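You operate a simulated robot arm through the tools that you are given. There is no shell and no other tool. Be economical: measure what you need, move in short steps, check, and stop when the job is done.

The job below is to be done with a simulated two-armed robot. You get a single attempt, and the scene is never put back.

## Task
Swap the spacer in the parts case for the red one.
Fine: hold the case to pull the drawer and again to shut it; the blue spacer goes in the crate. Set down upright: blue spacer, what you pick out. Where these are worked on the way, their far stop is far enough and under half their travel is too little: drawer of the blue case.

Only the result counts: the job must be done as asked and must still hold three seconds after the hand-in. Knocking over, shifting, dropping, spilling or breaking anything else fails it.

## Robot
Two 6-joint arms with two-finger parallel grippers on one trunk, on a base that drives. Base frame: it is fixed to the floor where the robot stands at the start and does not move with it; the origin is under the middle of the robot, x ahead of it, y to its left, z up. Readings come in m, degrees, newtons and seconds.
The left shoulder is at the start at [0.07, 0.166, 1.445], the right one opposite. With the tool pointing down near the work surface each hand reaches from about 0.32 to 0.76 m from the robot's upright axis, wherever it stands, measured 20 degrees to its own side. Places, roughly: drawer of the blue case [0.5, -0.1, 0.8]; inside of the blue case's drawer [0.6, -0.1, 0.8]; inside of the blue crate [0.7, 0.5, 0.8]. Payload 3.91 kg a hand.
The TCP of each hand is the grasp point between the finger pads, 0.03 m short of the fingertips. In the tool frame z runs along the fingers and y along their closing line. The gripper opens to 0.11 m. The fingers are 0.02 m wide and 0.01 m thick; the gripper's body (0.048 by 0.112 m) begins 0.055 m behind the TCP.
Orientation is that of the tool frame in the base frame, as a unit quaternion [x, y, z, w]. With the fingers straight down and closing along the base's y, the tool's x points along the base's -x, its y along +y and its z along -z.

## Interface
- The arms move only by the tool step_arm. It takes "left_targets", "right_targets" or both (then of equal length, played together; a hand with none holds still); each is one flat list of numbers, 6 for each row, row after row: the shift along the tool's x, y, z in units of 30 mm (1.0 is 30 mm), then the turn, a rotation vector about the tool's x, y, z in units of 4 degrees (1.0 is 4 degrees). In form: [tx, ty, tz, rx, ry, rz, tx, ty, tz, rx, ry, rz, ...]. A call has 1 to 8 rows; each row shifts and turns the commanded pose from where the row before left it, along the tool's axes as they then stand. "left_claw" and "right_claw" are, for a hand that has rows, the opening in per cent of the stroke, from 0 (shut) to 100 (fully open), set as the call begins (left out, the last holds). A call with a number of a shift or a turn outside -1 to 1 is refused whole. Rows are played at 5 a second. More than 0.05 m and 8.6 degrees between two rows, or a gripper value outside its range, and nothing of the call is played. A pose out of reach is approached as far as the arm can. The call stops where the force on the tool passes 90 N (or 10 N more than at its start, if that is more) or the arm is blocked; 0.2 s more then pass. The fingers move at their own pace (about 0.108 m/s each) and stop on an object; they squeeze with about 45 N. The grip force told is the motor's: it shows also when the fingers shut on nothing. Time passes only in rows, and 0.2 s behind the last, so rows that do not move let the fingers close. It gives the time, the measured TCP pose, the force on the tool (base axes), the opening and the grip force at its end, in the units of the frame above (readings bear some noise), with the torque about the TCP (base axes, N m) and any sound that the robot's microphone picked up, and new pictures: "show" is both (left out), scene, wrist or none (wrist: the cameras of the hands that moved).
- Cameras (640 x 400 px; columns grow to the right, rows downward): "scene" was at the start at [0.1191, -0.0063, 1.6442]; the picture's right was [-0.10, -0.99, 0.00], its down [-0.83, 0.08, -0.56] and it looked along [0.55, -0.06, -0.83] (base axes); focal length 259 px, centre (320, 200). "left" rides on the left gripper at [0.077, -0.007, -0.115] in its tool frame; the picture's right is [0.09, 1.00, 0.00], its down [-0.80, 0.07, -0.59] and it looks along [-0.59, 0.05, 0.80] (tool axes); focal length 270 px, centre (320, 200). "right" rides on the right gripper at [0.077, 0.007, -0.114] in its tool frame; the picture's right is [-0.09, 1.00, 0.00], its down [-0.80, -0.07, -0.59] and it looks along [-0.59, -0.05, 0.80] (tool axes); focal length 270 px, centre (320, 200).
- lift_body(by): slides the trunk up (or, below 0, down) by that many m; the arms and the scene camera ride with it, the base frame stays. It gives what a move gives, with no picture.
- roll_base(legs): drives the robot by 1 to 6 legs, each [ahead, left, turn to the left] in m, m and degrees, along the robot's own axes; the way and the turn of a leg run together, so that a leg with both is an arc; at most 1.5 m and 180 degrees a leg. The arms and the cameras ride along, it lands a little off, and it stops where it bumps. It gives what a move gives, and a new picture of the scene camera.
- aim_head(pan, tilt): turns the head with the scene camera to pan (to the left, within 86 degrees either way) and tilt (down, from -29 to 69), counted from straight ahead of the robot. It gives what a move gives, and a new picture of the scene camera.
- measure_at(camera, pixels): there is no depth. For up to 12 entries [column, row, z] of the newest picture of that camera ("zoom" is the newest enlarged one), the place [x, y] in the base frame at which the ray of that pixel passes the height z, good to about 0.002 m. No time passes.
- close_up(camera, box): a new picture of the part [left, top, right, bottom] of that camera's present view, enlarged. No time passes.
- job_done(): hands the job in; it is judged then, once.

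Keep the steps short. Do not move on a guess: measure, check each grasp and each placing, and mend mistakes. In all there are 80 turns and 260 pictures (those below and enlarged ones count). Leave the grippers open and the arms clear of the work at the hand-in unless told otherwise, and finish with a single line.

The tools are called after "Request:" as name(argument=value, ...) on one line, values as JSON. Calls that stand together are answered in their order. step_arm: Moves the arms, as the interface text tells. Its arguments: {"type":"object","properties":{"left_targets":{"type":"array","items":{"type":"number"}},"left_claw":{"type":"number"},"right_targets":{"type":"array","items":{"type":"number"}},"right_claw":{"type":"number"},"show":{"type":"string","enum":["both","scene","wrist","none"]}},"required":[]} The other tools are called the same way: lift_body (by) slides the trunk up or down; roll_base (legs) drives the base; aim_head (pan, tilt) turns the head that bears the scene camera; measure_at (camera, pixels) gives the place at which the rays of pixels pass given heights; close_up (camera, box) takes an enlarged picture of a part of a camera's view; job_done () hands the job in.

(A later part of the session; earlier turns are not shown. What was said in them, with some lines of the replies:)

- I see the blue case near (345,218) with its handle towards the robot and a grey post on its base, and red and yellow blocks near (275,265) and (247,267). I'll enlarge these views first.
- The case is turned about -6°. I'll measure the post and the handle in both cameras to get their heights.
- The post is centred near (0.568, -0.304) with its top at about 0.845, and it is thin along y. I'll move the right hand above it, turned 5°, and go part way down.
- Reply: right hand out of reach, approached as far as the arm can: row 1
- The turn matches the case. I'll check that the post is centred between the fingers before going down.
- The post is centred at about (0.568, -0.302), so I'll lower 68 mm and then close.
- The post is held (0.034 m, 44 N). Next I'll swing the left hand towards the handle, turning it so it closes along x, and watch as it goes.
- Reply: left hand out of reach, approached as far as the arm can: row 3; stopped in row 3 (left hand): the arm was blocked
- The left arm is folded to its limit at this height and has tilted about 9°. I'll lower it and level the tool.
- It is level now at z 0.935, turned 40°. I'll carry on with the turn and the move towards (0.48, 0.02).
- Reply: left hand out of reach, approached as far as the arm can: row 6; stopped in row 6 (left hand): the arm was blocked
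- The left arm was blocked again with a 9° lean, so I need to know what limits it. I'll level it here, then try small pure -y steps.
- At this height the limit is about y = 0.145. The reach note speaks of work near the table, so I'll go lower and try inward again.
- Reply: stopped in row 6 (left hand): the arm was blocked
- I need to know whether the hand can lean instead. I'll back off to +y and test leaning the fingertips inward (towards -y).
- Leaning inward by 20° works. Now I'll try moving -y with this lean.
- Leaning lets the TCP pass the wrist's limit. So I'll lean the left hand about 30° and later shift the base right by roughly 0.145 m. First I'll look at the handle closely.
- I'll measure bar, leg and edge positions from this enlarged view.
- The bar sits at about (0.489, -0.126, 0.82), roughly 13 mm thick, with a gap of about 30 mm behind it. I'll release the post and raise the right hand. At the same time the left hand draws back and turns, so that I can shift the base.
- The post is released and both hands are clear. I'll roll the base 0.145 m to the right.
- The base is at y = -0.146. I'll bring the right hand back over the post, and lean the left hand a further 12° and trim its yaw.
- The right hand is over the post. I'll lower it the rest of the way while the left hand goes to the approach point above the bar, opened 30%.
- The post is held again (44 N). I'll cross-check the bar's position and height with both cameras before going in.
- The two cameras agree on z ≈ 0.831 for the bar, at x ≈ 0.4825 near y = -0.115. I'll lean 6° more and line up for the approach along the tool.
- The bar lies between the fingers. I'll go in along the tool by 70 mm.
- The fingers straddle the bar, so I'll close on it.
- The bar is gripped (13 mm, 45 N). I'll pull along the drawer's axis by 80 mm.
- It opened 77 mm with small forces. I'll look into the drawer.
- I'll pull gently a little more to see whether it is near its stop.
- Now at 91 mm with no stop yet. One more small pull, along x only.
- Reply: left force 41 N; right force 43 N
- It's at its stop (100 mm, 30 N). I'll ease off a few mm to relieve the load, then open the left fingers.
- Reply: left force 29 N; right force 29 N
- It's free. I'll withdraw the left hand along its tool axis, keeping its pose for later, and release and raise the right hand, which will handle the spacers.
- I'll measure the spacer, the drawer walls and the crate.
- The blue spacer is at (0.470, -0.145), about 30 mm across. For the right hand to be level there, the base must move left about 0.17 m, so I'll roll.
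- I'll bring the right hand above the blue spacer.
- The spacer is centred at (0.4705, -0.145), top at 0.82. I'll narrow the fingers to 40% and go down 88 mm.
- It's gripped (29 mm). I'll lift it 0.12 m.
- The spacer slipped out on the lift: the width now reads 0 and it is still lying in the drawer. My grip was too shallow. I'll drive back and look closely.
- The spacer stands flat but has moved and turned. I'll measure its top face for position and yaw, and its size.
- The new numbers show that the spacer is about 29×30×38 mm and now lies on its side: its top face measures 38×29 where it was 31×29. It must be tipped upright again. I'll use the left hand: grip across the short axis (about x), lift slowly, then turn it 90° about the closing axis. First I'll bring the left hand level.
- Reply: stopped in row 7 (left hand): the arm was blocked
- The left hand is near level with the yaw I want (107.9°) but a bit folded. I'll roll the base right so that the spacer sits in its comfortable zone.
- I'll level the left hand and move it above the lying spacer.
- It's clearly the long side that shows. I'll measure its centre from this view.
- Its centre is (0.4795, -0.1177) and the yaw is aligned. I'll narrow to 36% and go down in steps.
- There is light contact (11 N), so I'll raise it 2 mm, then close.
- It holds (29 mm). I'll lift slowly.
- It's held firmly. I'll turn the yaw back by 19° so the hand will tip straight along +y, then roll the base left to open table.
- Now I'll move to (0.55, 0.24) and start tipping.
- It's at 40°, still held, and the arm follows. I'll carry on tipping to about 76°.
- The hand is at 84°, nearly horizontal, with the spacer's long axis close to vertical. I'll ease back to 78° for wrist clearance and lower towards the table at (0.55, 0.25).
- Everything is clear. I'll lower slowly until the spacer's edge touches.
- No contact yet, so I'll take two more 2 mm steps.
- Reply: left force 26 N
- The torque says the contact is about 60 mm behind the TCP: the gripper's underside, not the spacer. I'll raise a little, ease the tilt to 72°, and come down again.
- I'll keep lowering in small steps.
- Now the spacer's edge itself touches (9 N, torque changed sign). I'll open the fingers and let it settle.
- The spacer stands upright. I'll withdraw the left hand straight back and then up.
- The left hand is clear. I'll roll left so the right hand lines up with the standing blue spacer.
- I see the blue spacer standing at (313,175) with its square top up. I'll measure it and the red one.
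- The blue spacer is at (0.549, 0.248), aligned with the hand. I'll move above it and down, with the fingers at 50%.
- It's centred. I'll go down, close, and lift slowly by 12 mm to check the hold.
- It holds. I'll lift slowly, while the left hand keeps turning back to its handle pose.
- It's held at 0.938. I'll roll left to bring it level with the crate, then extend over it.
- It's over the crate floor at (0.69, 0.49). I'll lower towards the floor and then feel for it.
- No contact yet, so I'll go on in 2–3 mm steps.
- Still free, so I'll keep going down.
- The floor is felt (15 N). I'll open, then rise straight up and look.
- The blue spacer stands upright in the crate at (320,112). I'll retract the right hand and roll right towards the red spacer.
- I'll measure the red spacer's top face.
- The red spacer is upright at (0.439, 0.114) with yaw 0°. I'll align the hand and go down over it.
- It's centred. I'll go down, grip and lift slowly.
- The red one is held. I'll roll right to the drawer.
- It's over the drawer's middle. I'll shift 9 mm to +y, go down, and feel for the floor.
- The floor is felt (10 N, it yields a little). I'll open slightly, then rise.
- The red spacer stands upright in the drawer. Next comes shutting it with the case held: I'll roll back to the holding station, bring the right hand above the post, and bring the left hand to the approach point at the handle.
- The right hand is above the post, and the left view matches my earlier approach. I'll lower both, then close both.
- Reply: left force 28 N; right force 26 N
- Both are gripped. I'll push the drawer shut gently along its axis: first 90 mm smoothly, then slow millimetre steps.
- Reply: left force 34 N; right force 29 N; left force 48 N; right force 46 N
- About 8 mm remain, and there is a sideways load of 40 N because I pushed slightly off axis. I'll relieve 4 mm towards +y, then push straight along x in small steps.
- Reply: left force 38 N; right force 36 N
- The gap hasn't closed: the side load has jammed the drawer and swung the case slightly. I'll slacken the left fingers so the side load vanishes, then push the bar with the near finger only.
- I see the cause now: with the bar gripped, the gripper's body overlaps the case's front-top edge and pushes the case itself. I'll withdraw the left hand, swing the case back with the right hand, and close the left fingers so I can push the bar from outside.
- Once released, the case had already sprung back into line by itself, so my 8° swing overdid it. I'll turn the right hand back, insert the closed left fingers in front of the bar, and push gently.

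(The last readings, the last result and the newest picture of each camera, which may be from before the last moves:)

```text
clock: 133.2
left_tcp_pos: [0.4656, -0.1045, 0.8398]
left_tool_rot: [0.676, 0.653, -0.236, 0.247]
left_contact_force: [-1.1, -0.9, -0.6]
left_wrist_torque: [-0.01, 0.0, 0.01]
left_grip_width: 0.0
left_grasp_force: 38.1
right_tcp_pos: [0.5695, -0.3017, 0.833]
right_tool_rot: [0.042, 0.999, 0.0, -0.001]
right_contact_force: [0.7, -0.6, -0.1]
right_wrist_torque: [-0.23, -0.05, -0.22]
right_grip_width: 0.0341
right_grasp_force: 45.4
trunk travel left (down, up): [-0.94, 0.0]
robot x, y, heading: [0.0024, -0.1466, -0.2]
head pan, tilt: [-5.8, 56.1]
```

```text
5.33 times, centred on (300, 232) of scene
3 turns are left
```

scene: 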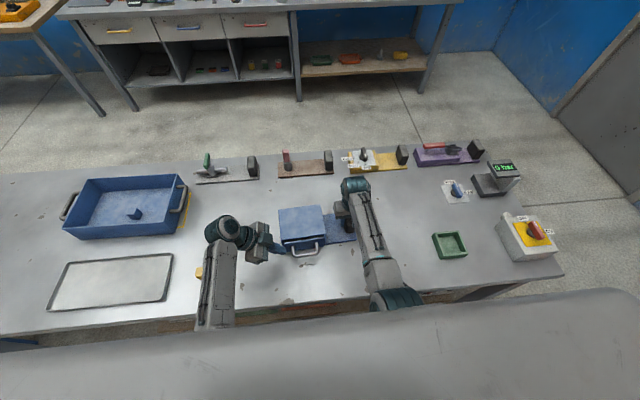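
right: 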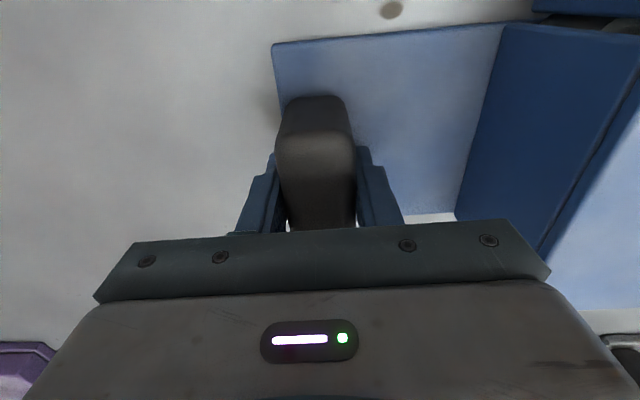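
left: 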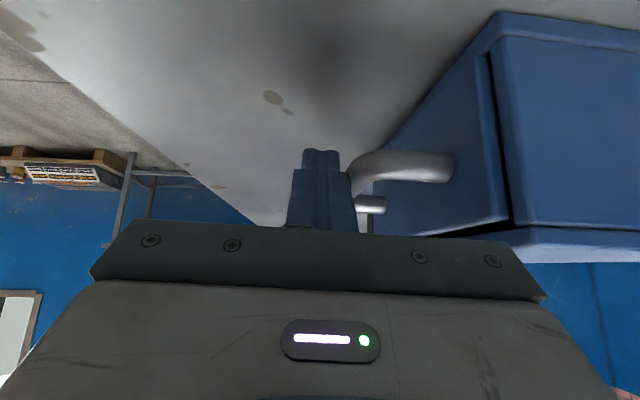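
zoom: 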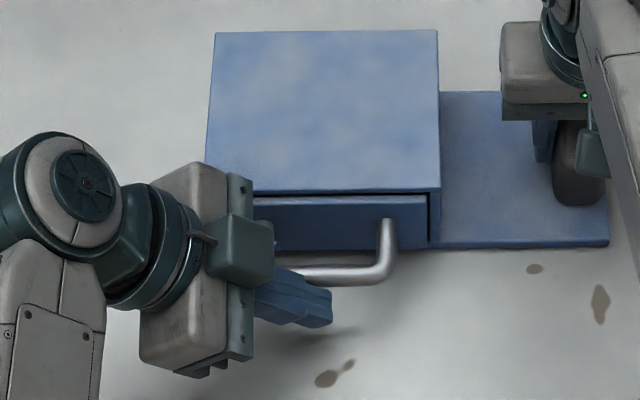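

It slides freely now (about 1 N), with only 2–3 mm left. I'll push the last bit in small steps and read the force.

Request:
step_arm(left_targets=[0.002, 0.06, 0, 0, 0, 0, 0, 0, 0, 0, 0, 0], show="none")

Request:
step_arm(left_targets=[0.002, 0.06, 0, 0, 0, 0, 0, 0, 0, 0, 0, 0], show="wrist")

Request:
step_arm(left_targets=[0.002, 0.05, 0, 0, 0, 0, 0, 0, 0, 0, 0, 0, 0, 0, 0, 0, 0, 0], show="wrist")

Request:
close_up(camera="scene", box=[260, 195, 340, 255])

Request:
close_up(camera="scene", box=[50, 165, 210, 265])

```text
clock: 133.8
left_tcp_pos: [0.467, -0.1038, 0.8413]
left_tool_rot: [0.677, 0.652, -0.237, 0.246]
left_contact_force: [-1.5, 0.8, -1.6]
left_wrist_torque: [0.03, 0.02, 0.03]
left_grip_width: 0.0
left_grasp_force: 37.5
right_tcp_pos: [0.5702, -0.3018, 0.8336]
right_tool_rot: [0.042, 0.999, 0.0, 0.0]
right_contact_force: [1.4, -0.4, -0.4]
right_wrist_torque: [-0.33, 0.13, -0.4]
right_grip_width: 0.0338
right_grasp_force: 45.0
trunk travel left (down, up): [-0.94, 0.0]
robot x, y, heading: [0.0047, -0.1441, -0.1]
head pan, tilt: [-5.8, 56.1]
```

```text
clock: 134.4
left_tcp_pos: [0.4691, -0.1049, 0.8409]
left_tool_rot: [0.678, 0.651, -0.237, 0.245]
left_contact_force: [-6.6, -0.2, 0.2]
left_wrist_torque: [0.01, 0.0, 0.06]
left_grip_width: 0.0001
left_grasp_force: 38.1
right_tcp_pos: [0.5698, -0.3004, 0.8344]
right_tool_rot: [0.042, 0.999, 0.0, 0.0]
right_contact_force: [5.7, -0.4, -0.3]
right_wrist_torque: [-0.61, 0.01, -1.28]
right_grip_width: 0.0339
right_grasp_force: 44.8
trunk travel left (down, up): [-0.94, 0.0]
robot x, y, heading: [0.0041, -0.1439, -0.0]
head pan, tilt: [-5.8, 56.1]
```

left: 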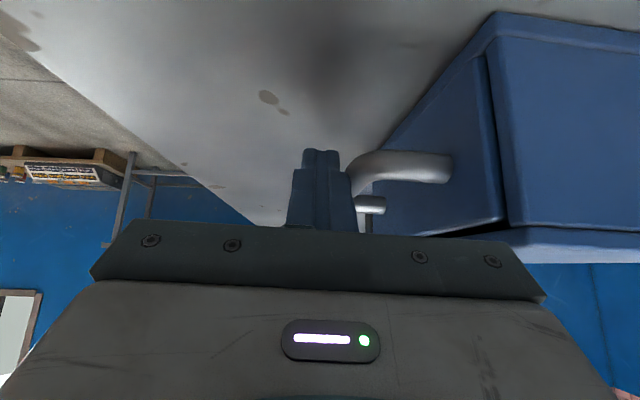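

```text
clock: 135.2
left_tcp_pos: [0.4698, -0.1042, 0.8411]
left_tool_rot: [0.678, 0.651, -0.237, 0.246]
left_contact_force: [-8.1, 1.5, -1.6]
left_wrist_torque: [0.02, 0.09, 0.08]
left_grip_width: 0.0001
left_grasp_force: 37.4
right_tcp_pos: [0.5693, -0.3024, 0.8336]
right_tool_rot: [0.042, 0.999, -0.001, 0.001]
right_contact_force: [8.2, -1.6, 0.5]
right_wrist_torque: [-0.14, 0.24, -1.46]
right_grip_width: 0.0338
right_grasp_force: 44.8
trunk travel left (down, up): [-0.94, 0.0]
robot x, y, heading: [0.0015, -0.1484, 0.0]
head pan, tilt: [-5.8, 56.1]
```

left: 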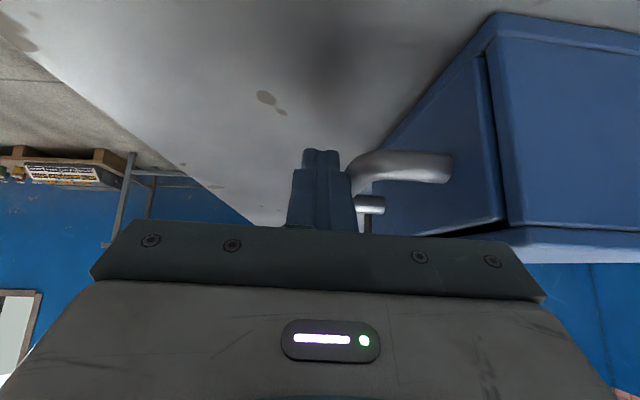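

```text
6.67 times, centred on (300, 225) of scene
```

zoom: 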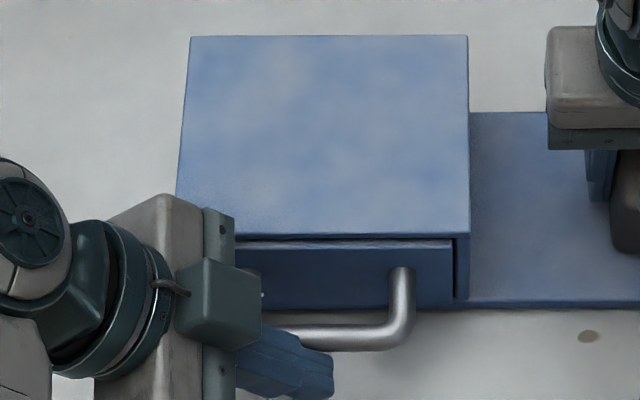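

```text
4.00 times, centred on (130, 215) of scene
2 turns are left
```

zoom: 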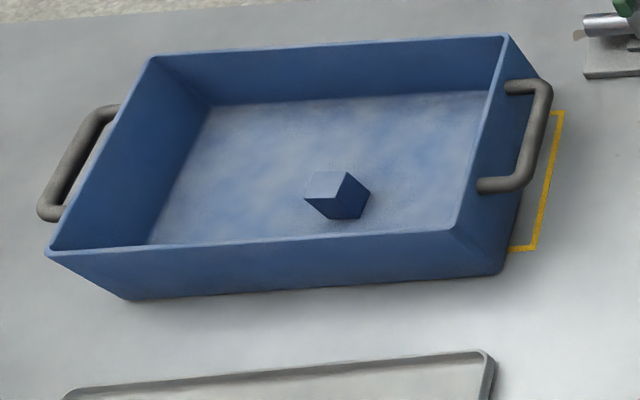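

The drawer is flush at its stop (8 N), and the blue spacer stands upright in the crate. I'll back the left hand off, withdraw it, then release and raise the right hand, with the grippers open.

Request:
step_arm(left_targets=[0, -0.3, 0, 0, 0, 0, 0, -0.5, 0, 0, 0, 0, 0, 0, -0.8, 0, 0, 0, 0, 0, -0.9, 0, 0, 0, 0, 0, -1, 0, 0, 0, 0, 0, 0, 0, 0, 0], show="none")

Request:
step_arm(right_targets=[0, 0, 0, 0, 0, 0, 0, 0, 0, 0, 0, 0, 0, 0, -0.5, 0, 0, 0, 0, 0, -1, 0, 0, 0, 0, 0, -1, 0, 0, 0, 0, 0, -1, 0, 0, 0], left_targets=[0, 0, 0, 0, 0, 0, 0, 0, 0, 0, 0, 0, 0, 0, 0, 0, 0, 0, 0, 0, 0, 0, 0, 0, 0, 0, 0, 0, 0, 0, 0, 0, 0, 0, 0, 0], right_claw=65, left_claw=60, show="scene")

```text
clock: 136.6
left_tcp_pos: [0.4462, -0.0521, 0.9012]
left_tool_rot: [0.677, 0.651, -0.237, 0.246]
left_contact_force: [-0.2, 0.0, -0.6]
left_wrist_torque: [0.02, -0.01, -0.01]
left_grip_width: 0.0
left_grasp_force: 37.3
right_tcp_pos: [0.5688, -0.3016, 0.8325]
right_tool_rot: [0.042, 0.999, 0.0, -0.001]
right_contact_force: [0.1, 0.0, 0.4]
right_wrist_torque: [-0.17, 0.13, -0.01]
right_grip_width: 0.0341
right_grasp_force: 44.8
trunk travel left (down, up): [-0.94, 0.0]
robot x, y, heading: [0.0004, -0.1466, 0.1]
head pan, tilt: [-5.8, 56.1]
```

```text
clock: 138.0
left_tcp_pos: [0.4448, -0.0512, 0.9024]
left_tool_rot: [0.678, 0.651, -0.236, 0.247]
left_contact_force: [0.0, 0.3, 0.2]
left_wrist_torque: [-0.01, -0.01, 0.03]
left_grip_width: 0.0658
left_grasp_force: 0.1
right_tcp_pos: [0.5691, -0.3003, 0.9393]
right_tool_rot: [0.043, 0.999, -0.001, -0.001]
right_contact_force: [0.4, -0.2, -0.8]
right_wrist_torque: [0.03, -0.01, 0.0]
right_grip_width: 0.0714
right_grasp_force: 0.0
trunk travel left (down, up): [-0.94, 0.0]
robot x, y, heading: [0.0053, -0.1473, 0.0]
head pan, tilt: [-5.8, 56.1]
1 turns are left
```

scene: 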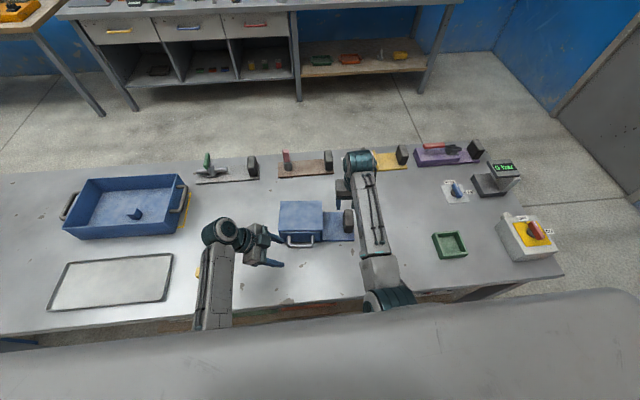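

The drawer is shut, the hands are clear and open, and both spacers are in place, so I'm handing in.

Request:
job_done()

```text
The job is handed in.
```

The red spacer is upright in the shut parts case and the blue one upright in the crate, but I dropped the blue one in the drawer and re-stood it, and the case swung while I shut it, then returned to about its old position.
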